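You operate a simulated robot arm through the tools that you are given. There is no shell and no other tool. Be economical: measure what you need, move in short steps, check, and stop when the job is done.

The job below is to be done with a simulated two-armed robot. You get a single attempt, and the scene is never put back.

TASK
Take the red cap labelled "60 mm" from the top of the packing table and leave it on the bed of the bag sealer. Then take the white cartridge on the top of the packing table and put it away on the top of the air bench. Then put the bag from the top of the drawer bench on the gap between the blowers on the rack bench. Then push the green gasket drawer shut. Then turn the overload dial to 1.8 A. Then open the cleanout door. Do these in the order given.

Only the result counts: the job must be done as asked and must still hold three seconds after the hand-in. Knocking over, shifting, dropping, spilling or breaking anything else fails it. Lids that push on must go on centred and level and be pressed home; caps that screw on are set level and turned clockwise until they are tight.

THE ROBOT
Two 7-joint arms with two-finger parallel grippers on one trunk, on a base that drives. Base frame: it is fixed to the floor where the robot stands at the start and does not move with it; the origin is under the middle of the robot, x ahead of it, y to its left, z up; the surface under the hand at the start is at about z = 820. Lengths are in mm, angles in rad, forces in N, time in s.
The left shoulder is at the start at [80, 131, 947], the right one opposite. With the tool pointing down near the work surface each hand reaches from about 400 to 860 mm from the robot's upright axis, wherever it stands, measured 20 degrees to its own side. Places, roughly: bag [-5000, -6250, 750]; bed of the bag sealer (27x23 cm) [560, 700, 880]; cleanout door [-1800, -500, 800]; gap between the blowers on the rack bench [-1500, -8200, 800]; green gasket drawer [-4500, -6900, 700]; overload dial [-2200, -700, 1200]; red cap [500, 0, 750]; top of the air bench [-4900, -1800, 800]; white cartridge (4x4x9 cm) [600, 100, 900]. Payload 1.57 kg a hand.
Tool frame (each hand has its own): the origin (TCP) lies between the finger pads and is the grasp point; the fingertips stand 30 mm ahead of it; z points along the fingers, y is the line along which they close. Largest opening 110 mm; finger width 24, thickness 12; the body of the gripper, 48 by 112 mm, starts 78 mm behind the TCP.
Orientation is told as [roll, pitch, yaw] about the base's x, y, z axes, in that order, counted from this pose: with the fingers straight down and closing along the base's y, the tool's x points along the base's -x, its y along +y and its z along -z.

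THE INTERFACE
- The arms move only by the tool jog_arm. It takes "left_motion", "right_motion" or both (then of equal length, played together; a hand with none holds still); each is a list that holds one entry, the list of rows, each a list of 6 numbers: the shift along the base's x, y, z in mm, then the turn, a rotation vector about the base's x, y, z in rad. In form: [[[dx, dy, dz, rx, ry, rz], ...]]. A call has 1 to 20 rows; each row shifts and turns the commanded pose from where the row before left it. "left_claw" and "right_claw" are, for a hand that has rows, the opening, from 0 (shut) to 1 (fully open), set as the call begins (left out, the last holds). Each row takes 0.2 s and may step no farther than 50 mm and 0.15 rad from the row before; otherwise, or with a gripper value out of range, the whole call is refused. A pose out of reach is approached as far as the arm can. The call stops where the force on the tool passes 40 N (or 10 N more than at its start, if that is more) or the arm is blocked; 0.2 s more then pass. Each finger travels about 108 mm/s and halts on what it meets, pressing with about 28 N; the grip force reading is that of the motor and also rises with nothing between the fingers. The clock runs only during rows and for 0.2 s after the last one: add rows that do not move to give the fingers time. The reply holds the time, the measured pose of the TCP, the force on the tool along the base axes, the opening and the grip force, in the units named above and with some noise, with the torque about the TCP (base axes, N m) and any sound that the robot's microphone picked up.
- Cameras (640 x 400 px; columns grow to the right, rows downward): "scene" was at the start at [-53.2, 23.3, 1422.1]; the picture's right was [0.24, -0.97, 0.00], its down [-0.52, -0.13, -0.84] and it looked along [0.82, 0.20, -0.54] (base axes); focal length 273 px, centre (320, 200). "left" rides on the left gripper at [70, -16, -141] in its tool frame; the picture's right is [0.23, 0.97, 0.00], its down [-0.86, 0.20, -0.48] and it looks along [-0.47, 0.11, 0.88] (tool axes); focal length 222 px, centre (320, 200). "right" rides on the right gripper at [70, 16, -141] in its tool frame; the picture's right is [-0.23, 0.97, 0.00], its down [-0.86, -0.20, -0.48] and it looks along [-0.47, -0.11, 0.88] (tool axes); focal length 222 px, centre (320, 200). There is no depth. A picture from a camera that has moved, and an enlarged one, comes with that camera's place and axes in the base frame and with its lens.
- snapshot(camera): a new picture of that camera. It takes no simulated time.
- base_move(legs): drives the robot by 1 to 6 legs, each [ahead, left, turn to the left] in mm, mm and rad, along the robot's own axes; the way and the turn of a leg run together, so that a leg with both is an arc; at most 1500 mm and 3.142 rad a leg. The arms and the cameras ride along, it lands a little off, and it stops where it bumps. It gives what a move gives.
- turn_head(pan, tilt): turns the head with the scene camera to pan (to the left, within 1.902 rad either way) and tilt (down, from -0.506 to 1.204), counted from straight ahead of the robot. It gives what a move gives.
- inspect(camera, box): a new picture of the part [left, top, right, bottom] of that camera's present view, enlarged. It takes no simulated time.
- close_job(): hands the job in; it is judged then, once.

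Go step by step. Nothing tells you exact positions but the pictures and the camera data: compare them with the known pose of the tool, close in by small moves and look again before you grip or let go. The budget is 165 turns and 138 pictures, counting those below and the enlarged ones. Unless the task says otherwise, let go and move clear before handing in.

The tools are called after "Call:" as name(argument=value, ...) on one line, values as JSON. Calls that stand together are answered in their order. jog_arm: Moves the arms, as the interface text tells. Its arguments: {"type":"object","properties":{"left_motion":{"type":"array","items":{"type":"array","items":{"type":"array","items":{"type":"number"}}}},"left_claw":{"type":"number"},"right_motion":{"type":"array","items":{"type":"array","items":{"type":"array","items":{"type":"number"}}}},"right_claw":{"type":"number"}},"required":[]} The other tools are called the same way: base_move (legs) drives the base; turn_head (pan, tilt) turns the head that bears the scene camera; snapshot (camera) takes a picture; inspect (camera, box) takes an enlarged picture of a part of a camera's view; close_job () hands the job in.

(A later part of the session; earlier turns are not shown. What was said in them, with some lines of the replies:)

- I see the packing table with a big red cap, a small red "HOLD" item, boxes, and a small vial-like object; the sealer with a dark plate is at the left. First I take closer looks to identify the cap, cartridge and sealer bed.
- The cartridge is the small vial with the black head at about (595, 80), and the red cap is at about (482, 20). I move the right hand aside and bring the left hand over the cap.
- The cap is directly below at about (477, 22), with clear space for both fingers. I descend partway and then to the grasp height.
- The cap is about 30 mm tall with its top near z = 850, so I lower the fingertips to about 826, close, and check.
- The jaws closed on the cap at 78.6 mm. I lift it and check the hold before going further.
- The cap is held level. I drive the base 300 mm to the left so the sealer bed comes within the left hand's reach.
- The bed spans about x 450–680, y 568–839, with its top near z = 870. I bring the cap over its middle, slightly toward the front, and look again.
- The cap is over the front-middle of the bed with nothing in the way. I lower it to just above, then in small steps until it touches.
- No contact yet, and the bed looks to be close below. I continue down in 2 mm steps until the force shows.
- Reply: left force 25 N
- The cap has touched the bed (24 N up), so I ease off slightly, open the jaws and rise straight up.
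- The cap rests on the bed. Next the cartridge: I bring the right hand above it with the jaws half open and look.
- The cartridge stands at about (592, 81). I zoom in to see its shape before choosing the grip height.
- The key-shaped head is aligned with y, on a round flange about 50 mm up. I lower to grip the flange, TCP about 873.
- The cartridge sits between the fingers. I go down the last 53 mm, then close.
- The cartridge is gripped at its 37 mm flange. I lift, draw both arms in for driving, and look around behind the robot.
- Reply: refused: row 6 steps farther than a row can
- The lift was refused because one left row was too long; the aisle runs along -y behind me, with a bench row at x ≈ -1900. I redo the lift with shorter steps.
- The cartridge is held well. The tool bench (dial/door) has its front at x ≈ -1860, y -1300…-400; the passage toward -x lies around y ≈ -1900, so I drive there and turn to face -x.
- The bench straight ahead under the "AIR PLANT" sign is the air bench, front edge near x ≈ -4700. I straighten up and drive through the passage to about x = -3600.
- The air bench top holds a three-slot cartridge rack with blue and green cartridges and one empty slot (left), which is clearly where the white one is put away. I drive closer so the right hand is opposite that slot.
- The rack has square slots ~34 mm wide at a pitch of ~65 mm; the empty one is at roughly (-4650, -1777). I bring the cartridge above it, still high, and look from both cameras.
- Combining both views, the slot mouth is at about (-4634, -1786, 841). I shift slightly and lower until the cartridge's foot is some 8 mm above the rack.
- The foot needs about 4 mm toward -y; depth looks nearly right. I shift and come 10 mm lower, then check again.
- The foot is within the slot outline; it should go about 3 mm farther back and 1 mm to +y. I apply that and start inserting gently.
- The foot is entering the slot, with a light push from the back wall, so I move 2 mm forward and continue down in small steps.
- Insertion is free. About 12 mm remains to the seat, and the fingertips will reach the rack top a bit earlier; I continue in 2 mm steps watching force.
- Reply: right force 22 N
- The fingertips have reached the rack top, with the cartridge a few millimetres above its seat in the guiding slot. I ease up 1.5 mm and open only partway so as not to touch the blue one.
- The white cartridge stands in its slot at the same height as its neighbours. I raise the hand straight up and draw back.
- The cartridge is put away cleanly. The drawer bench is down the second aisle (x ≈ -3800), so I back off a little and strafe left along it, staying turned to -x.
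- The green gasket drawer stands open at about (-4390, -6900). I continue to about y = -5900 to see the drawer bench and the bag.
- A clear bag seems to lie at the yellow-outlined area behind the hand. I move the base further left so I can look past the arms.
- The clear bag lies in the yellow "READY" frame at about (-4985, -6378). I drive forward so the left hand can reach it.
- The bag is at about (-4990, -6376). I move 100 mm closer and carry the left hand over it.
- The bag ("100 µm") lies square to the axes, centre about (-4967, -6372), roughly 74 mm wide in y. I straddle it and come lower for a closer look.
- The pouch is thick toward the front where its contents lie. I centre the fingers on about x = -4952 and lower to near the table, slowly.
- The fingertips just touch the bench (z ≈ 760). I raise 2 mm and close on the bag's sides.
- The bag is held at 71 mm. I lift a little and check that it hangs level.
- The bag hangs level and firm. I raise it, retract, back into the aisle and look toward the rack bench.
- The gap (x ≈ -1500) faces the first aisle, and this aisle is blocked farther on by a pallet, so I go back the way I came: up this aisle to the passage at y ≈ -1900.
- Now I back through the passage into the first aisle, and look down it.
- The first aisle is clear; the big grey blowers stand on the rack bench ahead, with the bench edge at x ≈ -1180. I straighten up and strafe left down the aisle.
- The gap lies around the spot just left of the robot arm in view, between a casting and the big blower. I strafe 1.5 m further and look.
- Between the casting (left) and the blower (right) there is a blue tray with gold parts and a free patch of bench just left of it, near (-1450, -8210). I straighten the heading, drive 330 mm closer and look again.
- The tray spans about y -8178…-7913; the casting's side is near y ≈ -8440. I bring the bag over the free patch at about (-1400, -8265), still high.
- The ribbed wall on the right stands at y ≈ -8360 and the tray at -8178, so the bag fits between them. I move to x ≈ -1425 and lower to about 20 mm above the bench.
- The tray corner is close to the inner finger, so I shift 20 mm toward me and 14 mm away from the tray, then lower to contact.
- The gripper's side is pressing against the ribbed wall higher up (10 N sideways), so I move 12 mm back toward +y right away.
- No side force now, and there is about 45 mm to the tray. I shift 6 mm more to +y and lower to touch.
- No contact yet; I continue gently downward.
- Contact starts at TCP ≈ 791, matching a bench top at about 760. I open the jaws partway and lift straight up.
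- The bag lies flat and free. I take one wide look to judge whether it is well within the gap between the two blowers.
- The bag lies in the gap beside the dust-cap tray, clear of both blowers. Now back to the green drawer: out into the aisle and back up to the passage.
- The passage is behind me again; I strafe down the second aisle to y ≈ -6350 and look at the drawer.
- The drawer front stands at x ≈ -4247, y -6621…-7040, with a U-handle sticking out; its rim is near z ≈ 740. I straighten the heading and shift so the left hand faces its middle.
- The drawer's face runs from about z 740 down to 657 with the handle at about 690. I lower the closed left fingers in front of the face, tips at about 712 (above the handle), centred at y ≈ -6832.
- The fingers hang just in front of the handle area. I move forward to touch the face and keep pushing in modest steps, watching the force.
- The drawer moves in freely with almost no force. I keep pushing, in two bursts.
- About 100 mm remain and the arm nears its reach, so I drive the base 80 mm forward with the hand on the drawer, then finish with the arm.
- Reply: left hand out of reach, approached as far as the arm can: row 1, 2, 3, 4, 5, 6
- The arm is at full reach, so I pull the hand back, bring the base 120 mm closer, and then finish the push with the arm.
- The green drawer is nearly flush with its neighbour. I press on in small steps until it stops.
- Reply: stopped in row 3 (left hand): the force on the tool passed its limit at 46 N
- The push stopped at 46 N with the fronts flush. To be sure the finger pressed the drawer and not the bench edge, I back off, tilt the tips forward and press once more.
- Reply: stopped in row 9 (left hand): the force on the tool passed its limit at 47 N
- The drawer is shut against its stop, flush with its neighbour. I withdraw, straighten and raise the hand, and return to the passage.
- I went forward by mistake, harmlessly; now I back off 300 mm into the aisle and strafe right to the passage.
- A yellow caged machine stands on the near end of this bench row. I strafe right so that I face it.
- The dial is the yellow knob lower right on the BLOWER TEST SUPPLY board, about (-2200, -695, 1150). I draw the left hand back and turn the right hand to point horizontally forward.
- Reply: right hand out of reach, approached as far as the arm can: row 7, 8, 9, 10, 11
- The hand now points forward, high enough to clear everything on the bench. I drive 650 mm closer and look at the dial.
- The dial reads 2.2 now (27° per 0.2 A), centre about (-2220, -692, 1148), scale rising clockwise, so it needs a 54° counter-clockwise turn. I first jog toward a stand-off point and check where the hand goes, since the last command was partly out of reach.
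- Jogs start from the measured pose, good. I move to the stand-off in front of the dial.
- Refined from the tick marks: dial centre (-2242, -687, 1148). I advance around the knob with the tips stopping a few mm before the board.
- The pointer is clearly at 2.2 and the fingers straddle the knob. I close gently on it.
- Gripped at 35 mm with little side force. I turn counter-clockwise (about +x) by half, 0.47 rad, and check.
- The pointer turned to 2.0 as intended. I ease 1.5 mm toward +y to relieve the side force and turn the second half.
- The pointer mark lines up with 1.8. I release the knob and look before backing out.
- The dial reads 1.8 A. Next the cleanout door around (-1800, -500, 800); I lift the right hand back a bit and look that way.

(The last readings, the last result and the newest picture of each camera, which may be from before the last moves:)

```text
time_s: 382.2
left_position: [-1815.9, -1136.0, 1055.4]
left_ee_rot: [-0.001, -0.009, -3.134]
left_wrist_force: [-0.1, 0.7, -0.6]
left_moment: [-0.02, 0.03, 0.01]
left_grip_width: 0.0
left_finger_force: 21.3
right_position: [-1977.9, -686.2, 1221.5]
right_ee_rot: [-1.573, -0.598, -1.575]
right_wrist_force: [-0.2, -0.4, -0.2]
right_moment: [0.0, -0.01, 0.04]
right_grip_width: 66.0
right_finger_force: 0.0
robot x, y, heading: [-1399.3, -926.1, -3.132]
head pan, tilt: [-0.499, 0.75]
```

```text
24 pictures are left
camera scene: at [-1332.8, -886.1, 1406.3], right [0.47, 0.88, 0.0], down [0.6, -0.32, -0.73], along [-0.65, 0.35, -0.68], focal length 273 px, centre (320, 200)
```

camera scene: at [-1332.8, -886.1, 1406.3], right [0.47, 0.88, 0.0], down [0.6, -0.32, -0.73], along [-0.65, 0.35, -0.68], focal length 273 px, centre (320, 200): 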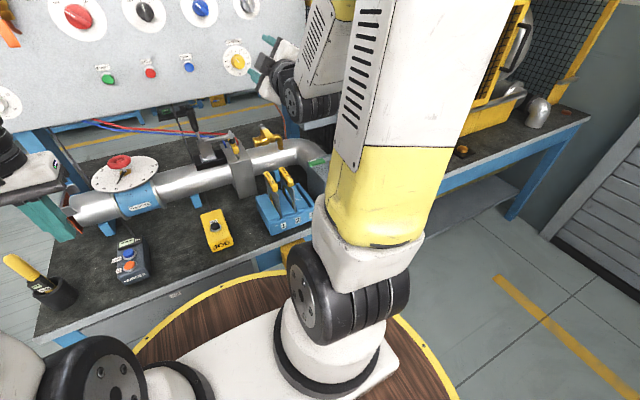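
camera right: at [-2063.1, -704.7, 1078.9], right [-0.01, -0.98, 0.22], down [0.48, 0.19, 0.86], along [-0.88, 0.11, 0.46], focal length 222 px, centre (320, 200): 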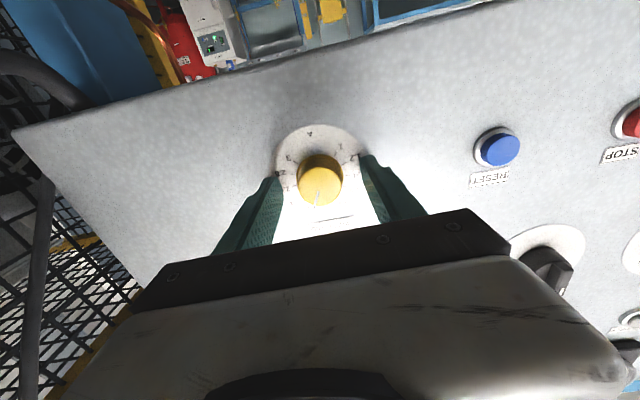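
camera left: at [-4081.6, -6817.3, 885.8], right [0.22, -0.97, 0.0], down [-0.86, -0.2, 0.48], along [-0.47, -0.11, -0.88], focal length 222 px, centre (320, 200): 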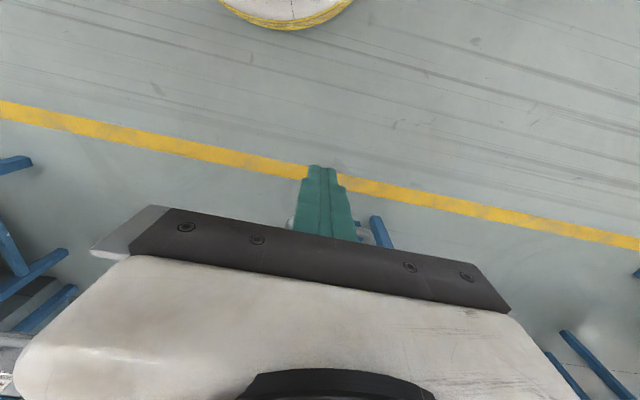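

The door sits on the grey box at the pipe's end, hidden behind my right arm. I back off and shift right to see it straight ahead.

Call:
base_move(legs=[[-420, 0, 0], [0, -330, 0]])

Call:
turn_head(pan=0.0, tilt=0.6)

Call:
snapshot(camera="scene")

```text
time_s: 386.5
left_position: [-1401.6, -803.0, 1055.4]
left_ee_rot: [0.0, -0.009, -3.137]
left_wrist_force: [0.0, 0.0, -0.4]
left_moment: [0.0, -0.01, 0.0]
left_grip_width: 0.0
left_finger_force: 21.3
right_position: [-1560.7, -354.2, 1221.8]
right_ee_rot: [-1.575, -0.599, -1.58]
right_wrist_force: [-0.3, -0.2, 0.2]
right_moment: [-0.04, -0.01, -0.04]
right_grip_width: 65.9
right_finger_force: 0.0
robot x, y, heading: [-982.6, -598.8, -3.14]
head pan, tilt: [-0.499, 0.75]
```

```text
time_s: 387.4
left_position: [-1401.3, -801.4, 1055.9]
left_ee_rot: [0.0, -0.008, -3.138]
left_wrist_force: [-0.6, 0.0, 0.8]
left_moment: [-0.02, 0.0, -0.03]
left_grip_width: 0.1
left_finger_force: 21.5
right_position: [-1561.8, -354.7, 1221.9]
right_ee_rot: [-1.574, -0.597, -1.577]
right_wrist_force: [-0.4, -0.9, -0.4]
right_moment: [0.04, 0.0, -0.03]
right_grip_width: 65.9
right_finger_force: 0.0
robot x, y, heading: [-984.4, -596.2, -3.134]
head pan, tilt: [0.0, 0.6]
```

```text
23 pictures are left
camera scene: at [-932.0, -594.4, 1419.1], right [0.0, 1.0, 0.0], down [0.57, 0.0, -0.82], along [-0.82, 0.0, -0.57], focal length 273 px, centre (320, 200)
```

scene: 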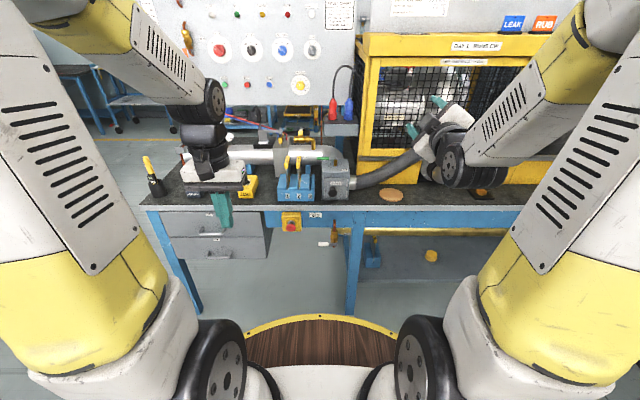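

Call:
inspect(camera="scene", box=[270, 135, 398, 215])

```text
5.00 times, centred on (334, 175) of scene
camera zoom: at [-932.0, -594.4, 1419.1], right [0.0, 1.0, 0.0], down [0.57, 0.0, -0.82], along [-0.82, 0.0, -0.57], focal length 1364 px, centre (250, 325)
```

zoom: 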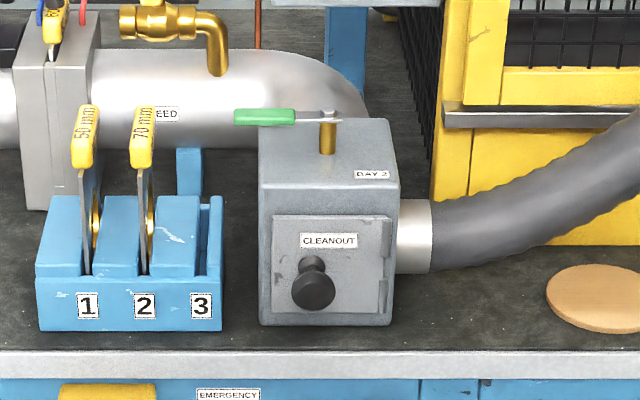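

The "CLEANOUT" door is on the grey box: black knob head at about (-1850, -543, 818), hinges on its right edge at y ≈ -480, so it swings open toward me and to the right. I reposition the base and roll the right hand so the fingers close vertically on the knob.

Call:
base_move(legs=[[150, 110, 0]])

Call:
jog_arm(right_motion=[[[0, -10, -30, 0.1, 0, 0], [0, -10, -40, 0.12, 0, 0], [0, -10, -40, 0.12, 0, 0], [0, -10, -40, 0.12, 0, 0], [0, -10, -40, 0.135, 0, 0], [0, 0, -45, 0, 0, 0], [0, 0, -45, 0, 0, 0], [0, 0, 0, 0, 0, 0]]])

Call:
snapshot(camera="scene")

Call:
snapshot(camera="right")

```text
time_s: 389.0
left_position: [-1553.5, -916.0, 1055.7]
left_ee_rot: [-0.001, -0.009, -3.134]
left_wrist_force: [-0.4, 0.1, 0.4]
left_moment: [0.02, 0.0, -0.01]
left_grip_width: 0.0
left_finger_force: 21.6
right_position: [-1714.7, -468.9, 1221.8]
right_ee_rot: [-1.573, -0.599, -1.575]
right_wrist_force: [-0.3, 0.4, 0.1]
right_moment: [-0.03, -0.01, 0.0]
right_grip_width: 66.1
right_finger_force: 0.0
robot x, y, heading: [-1138.2, -707.3, -3.133]
head pan, tilt: [0.0, 0.6]
```

```text
time_s: 390.8
left_position: [-1554.1, -916.0, 1056.0]
left_ee_rot: [0.001, -0.008, -3.132]
left_wrist_force: [-0.4, -0.3, 0.4]
left_moment: [0.03, -0.01, 0.0]
left_grip_width: 0.1
left_finger_force: 21.0
right_position: [-1743.9, -511.6, 949.2]
right_ee_rot: [-1.575, -0.003, -1.572]
right_wrist_force: [0.5, -0.6, -0.9]
right_moment: [-0.01, -0.01, 0.01]
right_grip_width: 66.1
right_finger_force: 0.0
right hand out of reach, approached as far as the arm can: row 1, 2, 3
robot x, y, heading: [-1136.6, -704.2, -3.133]
head pan, tilt: [0.0, 0.6]
```

```text
21 pictures are left
camera scene: at [-1085.4, -705.8, 1419.1], right [-0.01, 1.0, 0.0], down [0.57, 0.0, -0.82], along [-0.82, -0.01, -0.57], focal length 273 px, centre (320, 200)
```

scene: 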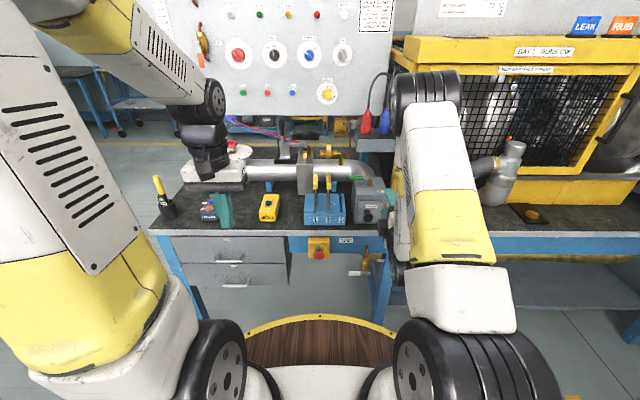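

```text
20 pictures are left
camera right: at [-1601.8, -442.8, 931.1], right [-0.01, -0.23, -0.97], down [0.48, -0.86, 0.2], along [-0.88, -0.46, 0.12], focal length 222 px, centre (320, 200)
```

right: 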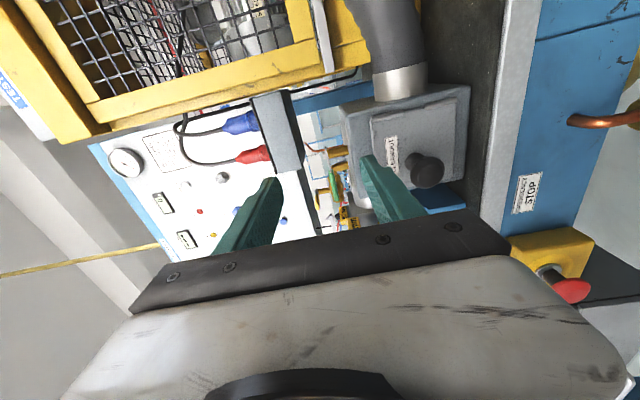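

Call:
inspect(camera="scene", box=[330, 175, 410, 225])

Call:
inspect(camera="right", box=[340, 75, 500, 175])

```text
8.00 times, centred on (370, 200) of scene
camera zoom: at [-1085.4, -705.8, 1419.1], right [-0.01, 1.0, 0.0], down [0.57, 0.0, -0.82], along [-0.82, -0.01, -0.57], focal length 2183 px, centre (-80, 200)
```

zoom: 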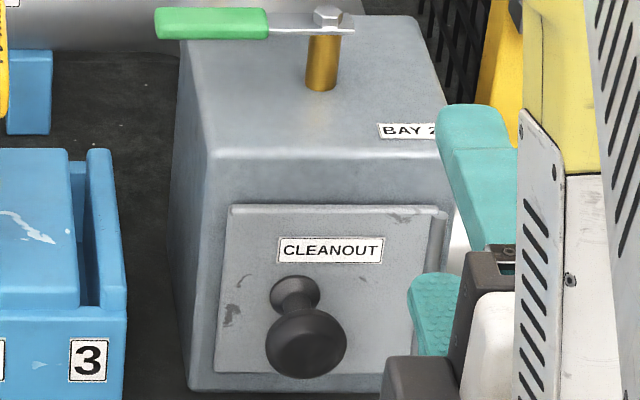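

```text
4.00 times, centred on (420, 125) of right
camera zoom: at [-1601.8, -442.8, 931.1], right [-0.01, -0.23, -0.97], down [0.48, -0.86, 0.2], along [-0.88, -0.46, 0.12], focal length 888 px, centre (-80, 500)
```

zoom: 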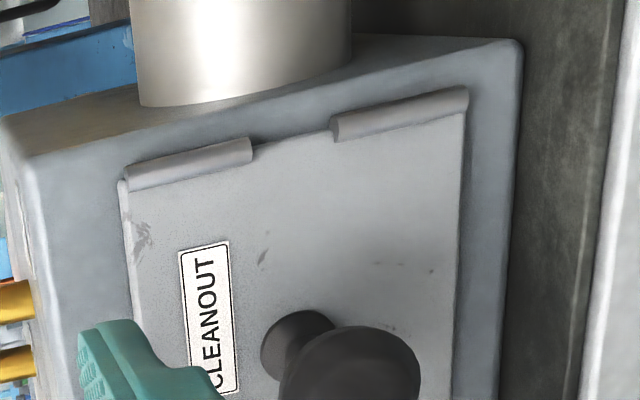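

Triangulating, the knob head is at about (-1827, -549, 837) and the door face at x ≈ -1855. I line up in front of it and check.

Call:
jog_arm(right_motion=[[[0, -10, -30, 0, 0, 0], [0, -10, -30, 0, 0, 0], [0, -10, -30, 0, 0, 0], [0, -7, -22, 0, 0, 0], [0, 0, 0, 0, 0, 0]]])

Call:
snapshot(camera="right")

Call:
inspect(camera="scene", box=[320, 170, 416, 230])

```text
time_s: 392.0
left_position: [-1553.7, -916.6, 1056.3]
left_ee_rot: [0.0, -0.009, -3.133]
left_wrist_force: [-0.2, -0.5, 0.1]
left_moment: [-0.02, 0.01, 0.0]
left_grip_width: 0.1
left_finger_force: 21.5
right_position: [-1743.4, -547.6, 836.7]
right_ee_rot: [-1.576, -0.002, -1.571]
right_wrist_force: [0.4, 0.5, 0.2]
right_moment: [0.0, 0.01, 0.01]
right_grip_width: 66.1
right_finger_force: 0.0
robot x, y, heading: [-1137.6, -707.1, -3.134]
head pan, tilt: [0.0, 0.6]
```

```text
17 pictures are left
camera right: at [-1601.7, -479.7, 817.7], right [-0.01, -0.23, -0.97], down [0.48, -0.86, 0.2], along [-0.88, -0.46, 0.12], focal length 222 px, centre (320, 200)
```

right: 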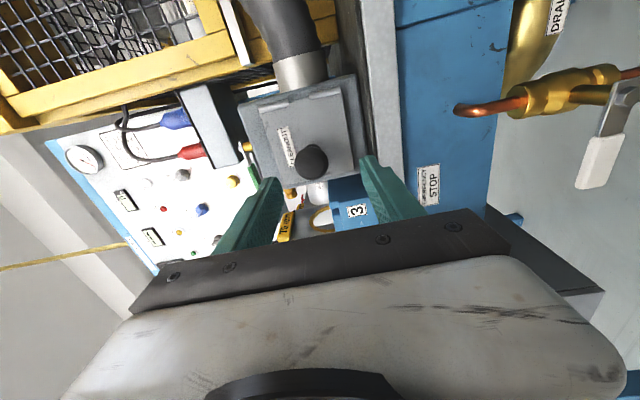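

```text
6.67 times, centred on (368, 200) of scene
camera zoom: at [-1085.4, -705.8, 1419.1], right [-0.01, 1.0, 0.0], down [0.57, 0.0, -0.82], along [-0.82, -0.01, -0.57], focal length 1819 px, centre (0, 200)
```

zoom: 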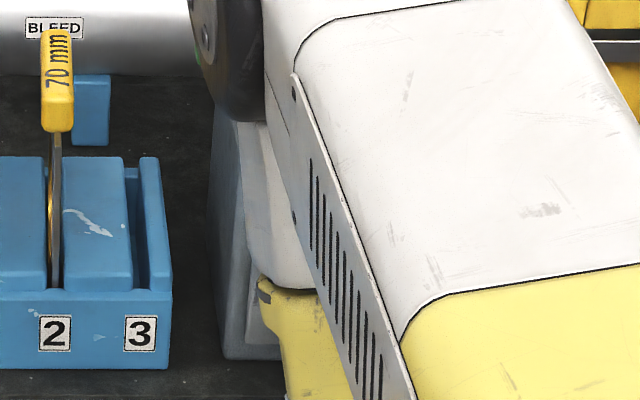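

The knob sits slightly higher than assumed (z ≈ 843). I raise 6 mm, advance around the knob, and close.

Call:
jog_arm(right_motion=[[[0, -1, 6, 0, 0, 0], [-25, 0, 0, 0, 0, 0], [-25, 0, 0, 0, 0, 0], [-15, 0, 0, 0, 0, 0], [-6, 0, 0, 0, 0, 0], [-4, 0, 0, 0, 0, 0], [0, 0, 0, 0, 0, 0]]])

Call:
snapshot(camera="right")

```text
time_s: 393.6
left_position: [-1553.8, -916.0, 1055.9]
left_ee_rot: [-0.001, -0.008, -3.134]
left_wrist_force: [-0.2, 0.0, 0.1]
left_moment: [0.03, -0.01, 0.0]
left_grip_width: 0.0
left_finger_force: 21.2
right_position: [-1817.7, -550.1, 841.9]
right_ee_rot: [-1.575, -0.004, -1.573]
right_wrist_force: [0.1, -0.2, 0.0]
right_moment: [-0.05, -0.01, 0.0]
right_grip_width: 66.2
right_finger_force: 0.1
robot x, y, heading: [-1133.8, -710.7, -3.139]
head pan, tilt: [0.0, 0.6]
```

```text
15 pictures are left
camera right: at [-1676.5, -481.2, 824.5], right [-0.01, -0.23, -0.97], down [0.48, -0.86, 0.2], along [-0.88, -0.46, 0.11], focal length 222 px, centre (320, 200)
```

right: 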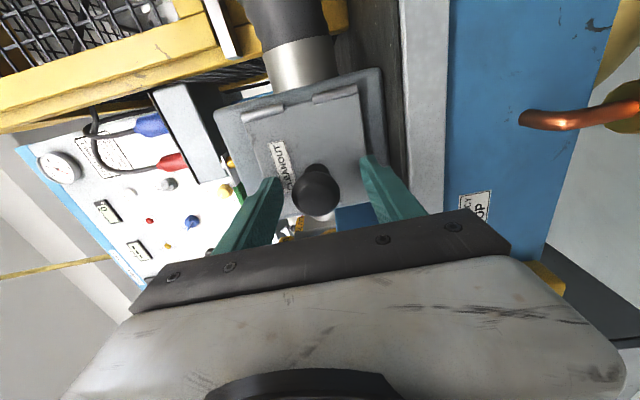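

The knob head lies right between the pads at the TCP. I close on it.

Call:
jog_arm(right_motion=[[[0, 0, 2, 0, 0, 0], [0, 0, 0, 0, 0, 0], [0, 0, 0, 0, 0, 0], [0, 0, 0, 0, 0, 0]]], right_claw=0)

```text
time_s: 394.6
left_position: [-1553.0, -915.4, 1054.9]
left_ee_rot: [0.001, -0.008, -3.133]
left_wrist_force: [0.1, -0.7, -0.3]
left_moment: [0.0, 0.0, -0.05]
left_grip_width: 0.0
left_finger_force: 21.4
right_position: [-1818.1, -550.2, 845.3]
right_ee_rot: [-1.576, -0.005, -1.573]
right_wrist_force: [-2.5, 0.7, 14.2]
right_moment: [0.19, -0.14, 0.16]
right_grip_width: 33.9
right_finger_force: 41.9
robot x, y, heading: [-1136.6, -710.7, -3.13]
head pan, tilt: [0.0, 0.6]
```

Firm on the knob (34 mm). I relieve the slight vertical load and pull along the hinge arc for the first 0.4 rad.

Call:
jog_arm(right_motion=[[[0, 0, 1.5, 0, 0, 0], [6.3, 3.9, 0, 0, 0, 0.06], [6.0, 4.4, 0, 0, 0, 0.06], [5.6, 4.9, 0, 0, 0, 0.06], [5.0, 5.4, 0, 0, 0, 0.06], [0, 0, 0, 0, 0, 0]]])

Call:
snapshot(camera="right")

```text
time_s: 396.0
left_position: [-1553.6, -916.6, 1055.6]
left_ee_rot: [0.001, -0.009, -3.133]
left_wrist_force: [-0.7, -0.1, -0.3]
left_moment: [-0.01, 0.01, -0.02]
left_grip_width: 0.0
left_finger_force: 21.1
right_position: [-1795.7, -531.8, 845.5]
right_ee_rot: [-1.572, -0.004, -1.333]
right_wrist_force: [-21.0, -4.5, -3.5]
right_moment: [0.07, -0.09, 1.09]
right_grip_width: 33.8
right_finger_force: 41.4
robot x, y, heading: [-1135.6, -704.4, -3.133]
head pan, tilt: [0.0, 0.6]
```

```text
14 pictures are left
camera right: at [-1675.0, -431.2, 827.5], right [0.05, -0.23, -0.97], down [0.67, -0.72, 0.2], along [-0.74, -0.66, 0.11], focal length 222 px, centre (320, 200)
```

right: 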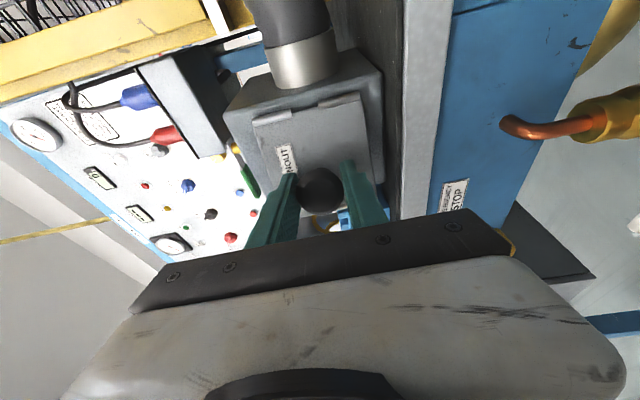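

The door is swinging with moderate resistance. I continue along the arc, slightly tighter.

Call:
jog_arm(right_motion=[[[3.0, 6.5, 0, 0, 0, 0.06], [3.4, 6.5, 0, 0, 0, 0.06], [2.9, 6.7, 0, 0, 0, 0.06], [2.3, 6.9, 0, 0, 0, 0.06], [1.6, 7.2, 0, 0, 0, 0.06], [0, 0, 0, 0, 0, 0]]])

Call:
snapshot(camera="right")

```text
time_s: 397.4
left_position: [-1553.8, -915.6, 1055.6]
left_ee_rot: [0.001, -0.009, -3.132]
left_wrist_force: [-0.5, -0.5, 0.4]
left_moment: [0.0, -0.03, -0.02]
left_grip_width: 0.0
left_finger_force: 21.2
right_position: [-1781.7, -497.9, 845.9]
right_ee_rot: [-1.577, -0.004, -1.031]
right_wrist_force: [-5.2, -13.7, -1.5]
right_moment: [0.0, 0.07, 1.04]
right_grip_width: 33.7
right_finger_force: 41.8
robot x, y, heading: [-1137.1, -707.8, -3.132]
head pan, tilt: [0.0, 0.6]
```

```text
13 pictures are left
camera right: at [-1696.6, -365.9, 827.4], right [0.11, -0.2, -0.97], down [0.85, -0.49, 0.2], along [-0.51, -0.85, 0.11], focal length 222 px, centre (320, 200)
```

right: 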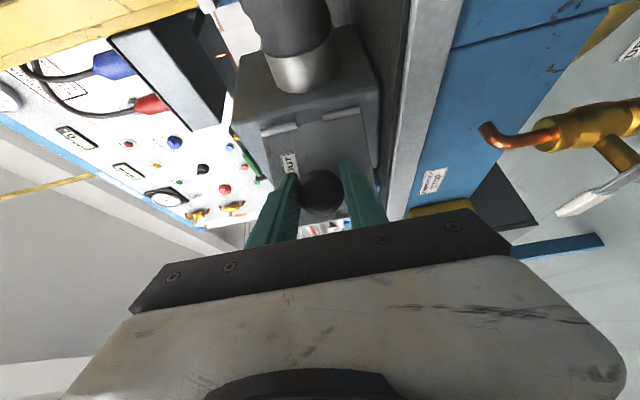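

About 0.9 rad open now. I carry on past 90°.

Call:
jog_arm(right_motion=[[[1.0, 7.2, 0, 0, 0, 0.1], [0.2, 7.4, 0, 0, 0, 0.1], [-0.5, 7.4, 0, 0, 0, 0.1], [-1.2, 7.3, 0, 0, 0, 0.1], [-1.9, 7.1, 0, 0, 0, 0.1], [-2.6, 7.0, 0, 0, 0, 0.1], [-3.3, 6.7, 0, 0, 0, 0.1], [0, 0, 0, 0, 0, 0]]])

Call:
snapshot(camera="right")

Call:
snapshot(camera="scene")

```text
time_s: 399.2
left_position: [-1555.4, -916.9, 1054.2]
left_ee_rot: [-0.002, -0.01, -3.132]
left_wrist_force: [0.0, 0.0, -0.4]
left_moment: [-0.01, 0.04, 0.0]
left_grip_width: 0.0
left_finger_force: 21.5
right_position: [-1792.8, -447.3, 844.2]
right_ee_rot: [-1.576, -0.004, -0.333]
right_wrist_force: [-33.6, -18.9, -2.2]
right_moment: [0.15, 0.06, -0.33]
right_grip_width: 34.0
right_finger_force: 42.3
robot x, y, heading: [-1138.9, -709.4, -3.134]
head pan, tilt: [0.0, 0.6]
```

```text
12 pictures are left
camera right: at [-1811.2, -292.2, 827.4], right [0.22, -0.08, -0.97], down [0.96, 0.17, 0.2], along [0.15, -0.98, 0.11], focal length 222 px, centre (320, 200)
```

right: 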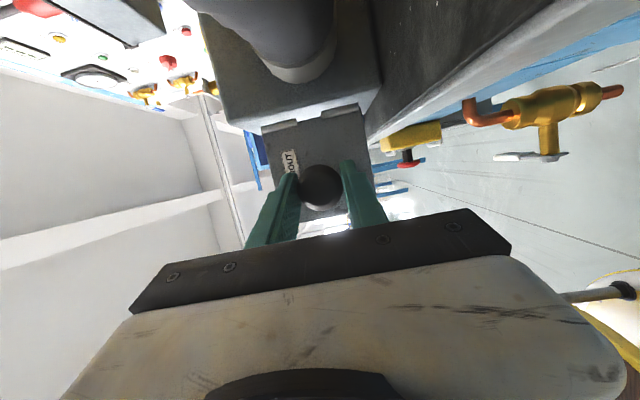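

```text
11 pictures are left
camera scene: at [-1086.8, -706.5, 1419.2], right [-0.01, 1.0, 0.0], down [0.57, 0.0, -0.82], along [-0.82, -0.01, -0.57], focal length 273 px, centre (320, 200)
```

scene: 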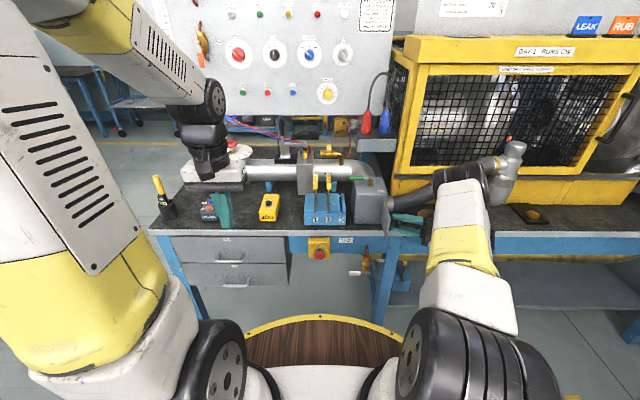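

Call:
inspect(camera="scene", box=[345, 170, 441, 230])

```text
6.67 times, centred on (393, 200) of scene
camera zoom: at [-1086.8, -706.5, 1419.2], right [-0.01, 1.0, 0.0], down [0.57, 0.0, -0.82], along [-0.82, -0.01, -0.57], focal length 1819 px, centre (-167, 200)
```

zoom: 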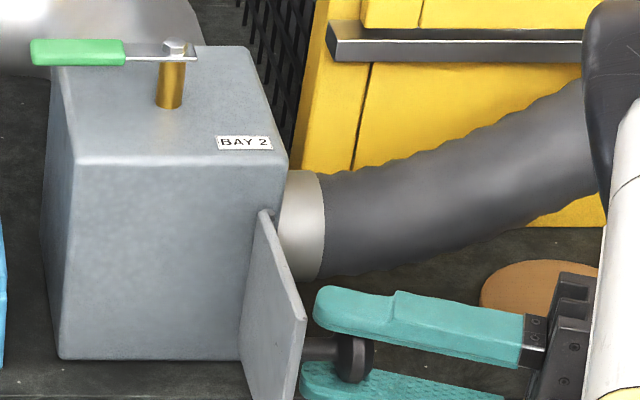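

The door stands about 90° open. I relieve the load, open the jaws and back out along the hand's axis.

Call:
jog_arm(right_motion=[[[-2, -1, 0, 0, 0, 0], [0, 0, 0, 0, 0, 0]]])

Call:
jog_arm(right_motion=[[[0, 0, 0, 0, 0, 0], [0, 0, 0, 0, 0, 0], [0, 0, 0, 0, 0, 0], [6, 18, 0, 0, 0, 0], [10, 28, 0, 0, 0, 0], [12, 35, 0, 0, 0, 0], [0, 0, 0, 0, 0, 0]]], right_claw=0.6)

Call:
inspect(camera="scene", box=[345, 170, 473, 250])

```text
time_s: 399.8
left_position: [-1554.3, -915.6, 1056.3]
left_ee_rot: [-0.002, -0.009, -3.134]
left_wrist_force: [-0.3, 0.5, 0.7]
left_moment: [0.01, 0.01, 0.02]
left_grip_width: 0.0
left_finger_force: 21.1
right_position: [-1791.9, -447.2, 845.5]
right_ee_rot: [-1.576, -0.004, -0.331]
right_wrist_force: [-5.4, -10.8, 4.6]
right_moment: [0.06, 0.3, 0.42]
right_grip_width: 33.9
right_finger_force: 41.2
robot x, y, heading: [-1136.8, -708.9, -3.131]
head pan, tilt: [0.0, 0.6]
```

```text
time_s: 401.4
left_position: [-1554.5, -915.6, 1055.6]
left_ee_rot: [-0.002, -0.009, -3.133]
left_wrist_force: [0.0, 0.1, -0.2]
left_moment: [0.0, -0.02, -0.02]
left_grip_width: 0.0
left_finger_force: 21.0
right_position: [-1763.6, -366.5, 845.8]
right_ee_rot: [-1.576, -0.004, -0.333]
right_wrist_force: [-0.4, -1.0, 0.1]
right_moment: [0.0, 0.0, 0.0]
right_grip_width: 66.0
right_finger_force: 0.1
robot x, y, heading: [-1136.3, -708.0, -3.135]
head pan, tilt: [0.0, 0.6]
```

```text
5.00 times, centred on (409, 210) of scene
camera zoom: at [-1085.5, -705.8, 1419.1], right [-0.01, 1.0, 0.0], down [0.57, 0.0, -0.82], along [-0.82, -0.01, -0.57], focal length 1364 px, centre (-125, 150)
```

zoom: 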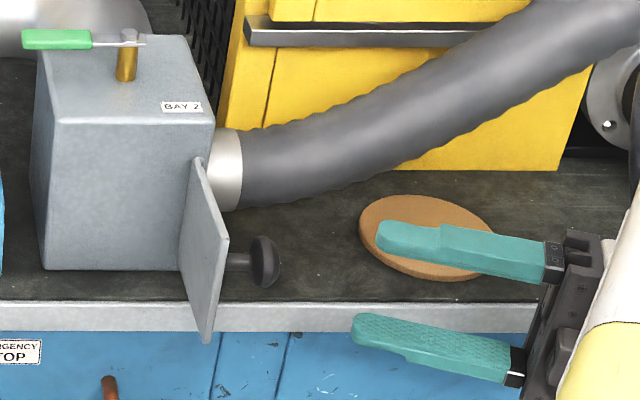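

The door stays open at a little over 90°. For margin I take the knob again and swing it some 17° further, watching the force.

Call:
jog_arm(right_motion=[[[-12, -35, 0, 0, 0, 0], [-10, -28, 0, 0, 0, 0], [-6, -17, 0, 0, 0, 0], [0, 0, 0, 0, 0, 0]]])

Call:
jog_arm(right_motion=[[[0, 0, 0, 0, 0, 0], [0, 0, 0, 0, 0, 0], [0, 0, 0, 0, 0, 0], [-3.9, 5.8, 0, 0, 0, 0.1], [-4.4, 5.4, 0, 0, 0, 0.1], [-4.9, 4.9, 0, 0, 0, 0.1], [0, 0, 0, 0, 0, 0]]], right_claw=0)

Call:
inspect(camera="scene", box=[345, 170, 473, 250])

```text
time_s: 402.4
left_position: [-1553.1, -915.8, 1056.5]
left_ee_rot: [0.0, -0.007, -3.134]
left_wrist_force: [-0.1, 0.0, -0.4]
left_moment: [0.01, 0.03, 0.04]
left_grip_width: 0.1
left_finger_force: 21.1
right_position: [-1793.3, -449.2, 845.4]
right_ee_rot: [-1.577, -0.003, -0.332]
right_wrist_force: [-1.0, 0.7, -0.1]
right_moment: [0.03, 0.01, 0.01]
right_grip_width: 65.8
right_finger_force: 0.0
robot x, y, heading: [-1137.6, -709.9, -3.136]
head pan, tilt: [0.0, 0.6]
```

```text
time_s: 404.0
left_position: [-1553.5, -917.6, 1054.8]
left_ee_rot: [0.0, -0.01, -3.133]
left_wrist_force: [-0.7, -0.2, 0.0]
left_moment: [0.02, 0.03, -0.01]
left_grip_width: 0.0
left_finger_force: 21.7
right_position: [-1808.4, -433.2, 845.0]
right_ee_rot: [-1.577, -0.004, -0.031]
right_wrist_force: [-22.6, -22.5, -3.4]
right_moment: [0.14, 0.09, -0.78]
right_grip_width: 34.0
right_finger_force: 41.2
robot x, y, heading: [-1136.9, -708.7, -3.133]
head pan, tilt: [0.0, 0.6]
```

```text
5.00 times, centred on (409, 210) of scene
camera zoom: at [-1086.7, -706.7, 1419.2], right [-0.01, 1.0, 0.0], down [0.57, 0.01, -0.82], along [-0.82, -0.01, -0.57], focal length 1364 px, centre (-125, 150)
```

zoom: 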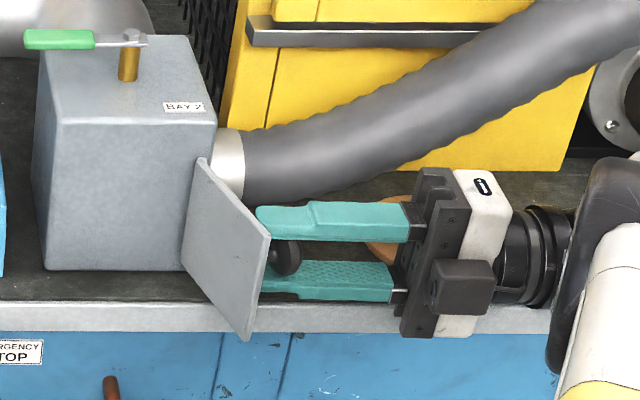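

The door is now well past 90°. I release, back out and move clear.

Call:
jog_arm(right_motion=[[[-1, -1, 0, 0, 0, 0], [0, 0, 0, 0, 0, 0]]])

Call:
jog_arm(right_motion=[[[0, 0, 0, 0, 0, 0], [0, 0, 0, 0, 0, 0], [0, 0, 0, 0, 0, 0], [1, 18, 0, 0, 0, 0], [2, 28, 0, 0, 0, 0], [4, 35, 0, 0, 0, 0], [45, 10, 0, 0, 0, 0], [45, 0, 0, 0, 0, 0], [45, 0, 0, 0, 0, 0], [0, 0, 0, 0, 0, 0]]], right_claw=0.6)

Call:
base_move(legs=[[-250, 0, 0]])

Call:
turn_head(pan=-0.1, tilt=0.5)

Call:
snapshot(camera="scene")

```text
time_s: 404.6
left_position: [-1553.9, -915.7, 1054.4]
left_ee_rot: [-0.001, -0.009, -3.133]
left_wrist_force: [0.0, -0.5, 0.8]
left_moment: [0.04, 0.0, 0.01]
left_grip_width: 0.1
left_finger_force: 21.6
right_position: [-1808.3, -432.6, 844.6]
right_ee_rot: [-1.574, -0.005, -0.032]
right_wrist_force: [-21.8, -24.8, -6.3]
right_moment: [0.17, 0.13, -0.49]
right_grip_width: 33.9
right_finger_force: 41.1
robot x, y, heading: [-1134.3, -709.1, -3.133]
head pan, tilt: [0.0, 0.6]
```

```text
time_s: 406.8
left_position: [-1553.8, -915.3, 1055.2]
left_ee_rot: [0.0, -0.009, -3.133]
left_wrist_force: [-0.6, 0.3, 0.0]
left_moment: [-0.01, -0.02, -0.03]
left_grip_width: 0.0
left_finger_force: 22.0
right_position: [-1666.9, -395.6, 846.4]
right_ee_rot: [-1.576, -0.004, -0.033]
right_wrist_force: [-0.1, 0.3, 0.5]
right_moment: [0.01, -0.01, 0.02]
right_grip_width: 66.0
right_finger_force: 0.1
right hand out of reach, approached as far as the arm can: row 5, 6
robot x, y, heading: [-1137.6, -706.8, -3.137]
head pan, tilt: [0.0, 0.6]
```

```text
time_s: 408.6
left_position: [-1307.3, -913.4, 1055.0]
left_ee_rot: [-0.001, -0.008, -3.132]
left_wrist_force: [0.4, 0.0, 0.2]
left_moment: [0.0, -0.01, 0.01]
left_grip_width: 0.1
left_finger_force: 21.1
right_position: [-1422.4, -394.1, 845.0]
right_ee_rot: [-1.576, -0.003, -0.029]
right_wrist_force: [-0.5, -1.0, -0.9]
right_moment: [0.0, -0.02, 0.04]
right_grip_width: 65.9
right_finger_force: 0.0
robot x, y, heading: [-889.4, -705.8, -3.132]
head pan, tilt: [0.0, 0.6]
```

```text
time_s: 409.3
left_position: [-1305.4, -914.8, 1054.8]
left_ee_rot: [0.001, -0.01, -3.132]
left_wrist_force: [0.4, 0.4, -0.1]
left_moment: [0.01, -0.03, 0.0]
left_grip_width: 0.0
left_finger_force: 21.3
right_position: [-1421.6, -394.2, 845.1]
right_ee_rot: [-1.575, -0.005, -0.03]
right_wrist_force: [0.5, 0.2, -0.4]
right_moment: [-0.01, 0.0, 0.01]
right_grip_width: 66.3
right_finger_force: 0.1
robot x, y, heading: [-890.9, -708.1, -3.133]
head pan, tilt: [-0.099, 0.499]
```

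```text
7 pictures are left
camera scene: at [-840.6, -694.3, 1428.2], right [0.09, 1.0, 0.0], down [0.48, -0.04, -0.88], along [-0.87, 0.08, -0.48], focal length 273 px, centre (320, 200)
```

scene: 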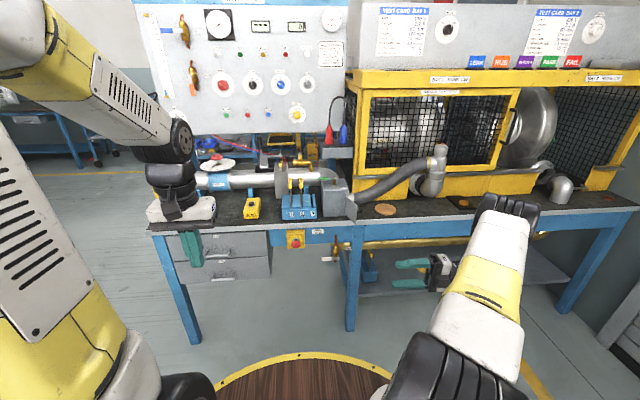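

Call:
inspect(camera="scene", box=[270, 90, 398, 220])

```text
3.08 times, centred on (334, 155) of scene
camera zoom: at [-840.6, -694.3, 1428.2], right [0.09, 1.0, 0.0], down [0.48, -0.04, -0.88], along [-0.87, 0.08, -0.48], focal length 840 px, centre (277, 338)
```

zoom: 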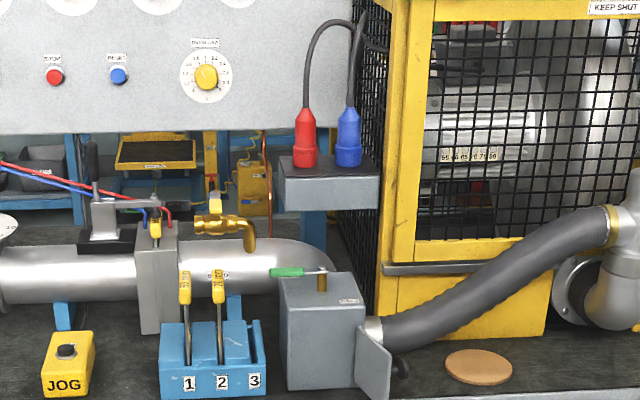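

The door stands wide open, the dial is still at 1.8 A, and both hands are empty and clear. All six steps are done in order, so I hand the job in.

Call:
close_job()

```text
The job is handed in.
```

I finished all six steps in the order you gave and handed the job in; I haven't seen the verdict.

- **Red cap:** the 60 mm cap is resting on the bed of the bag sealer.
- **White cartridge:** it stands in the empty slot of the cartridge rack on top of the air bench.
- **Bag:** it lies on the rack bench between the blowers, beside the dust-cap tray. On the way down the gripper briefly pressed one blower with about 10 N. I backed off at once and saw no sign that it had moved.
- **Green gasket drawer:** it is pushed in to its stop and sits flush with its neighbour.
- **Overload dial:** it reads 1.8 A.
- **Cleanout door:** it is swung open well past 90°.
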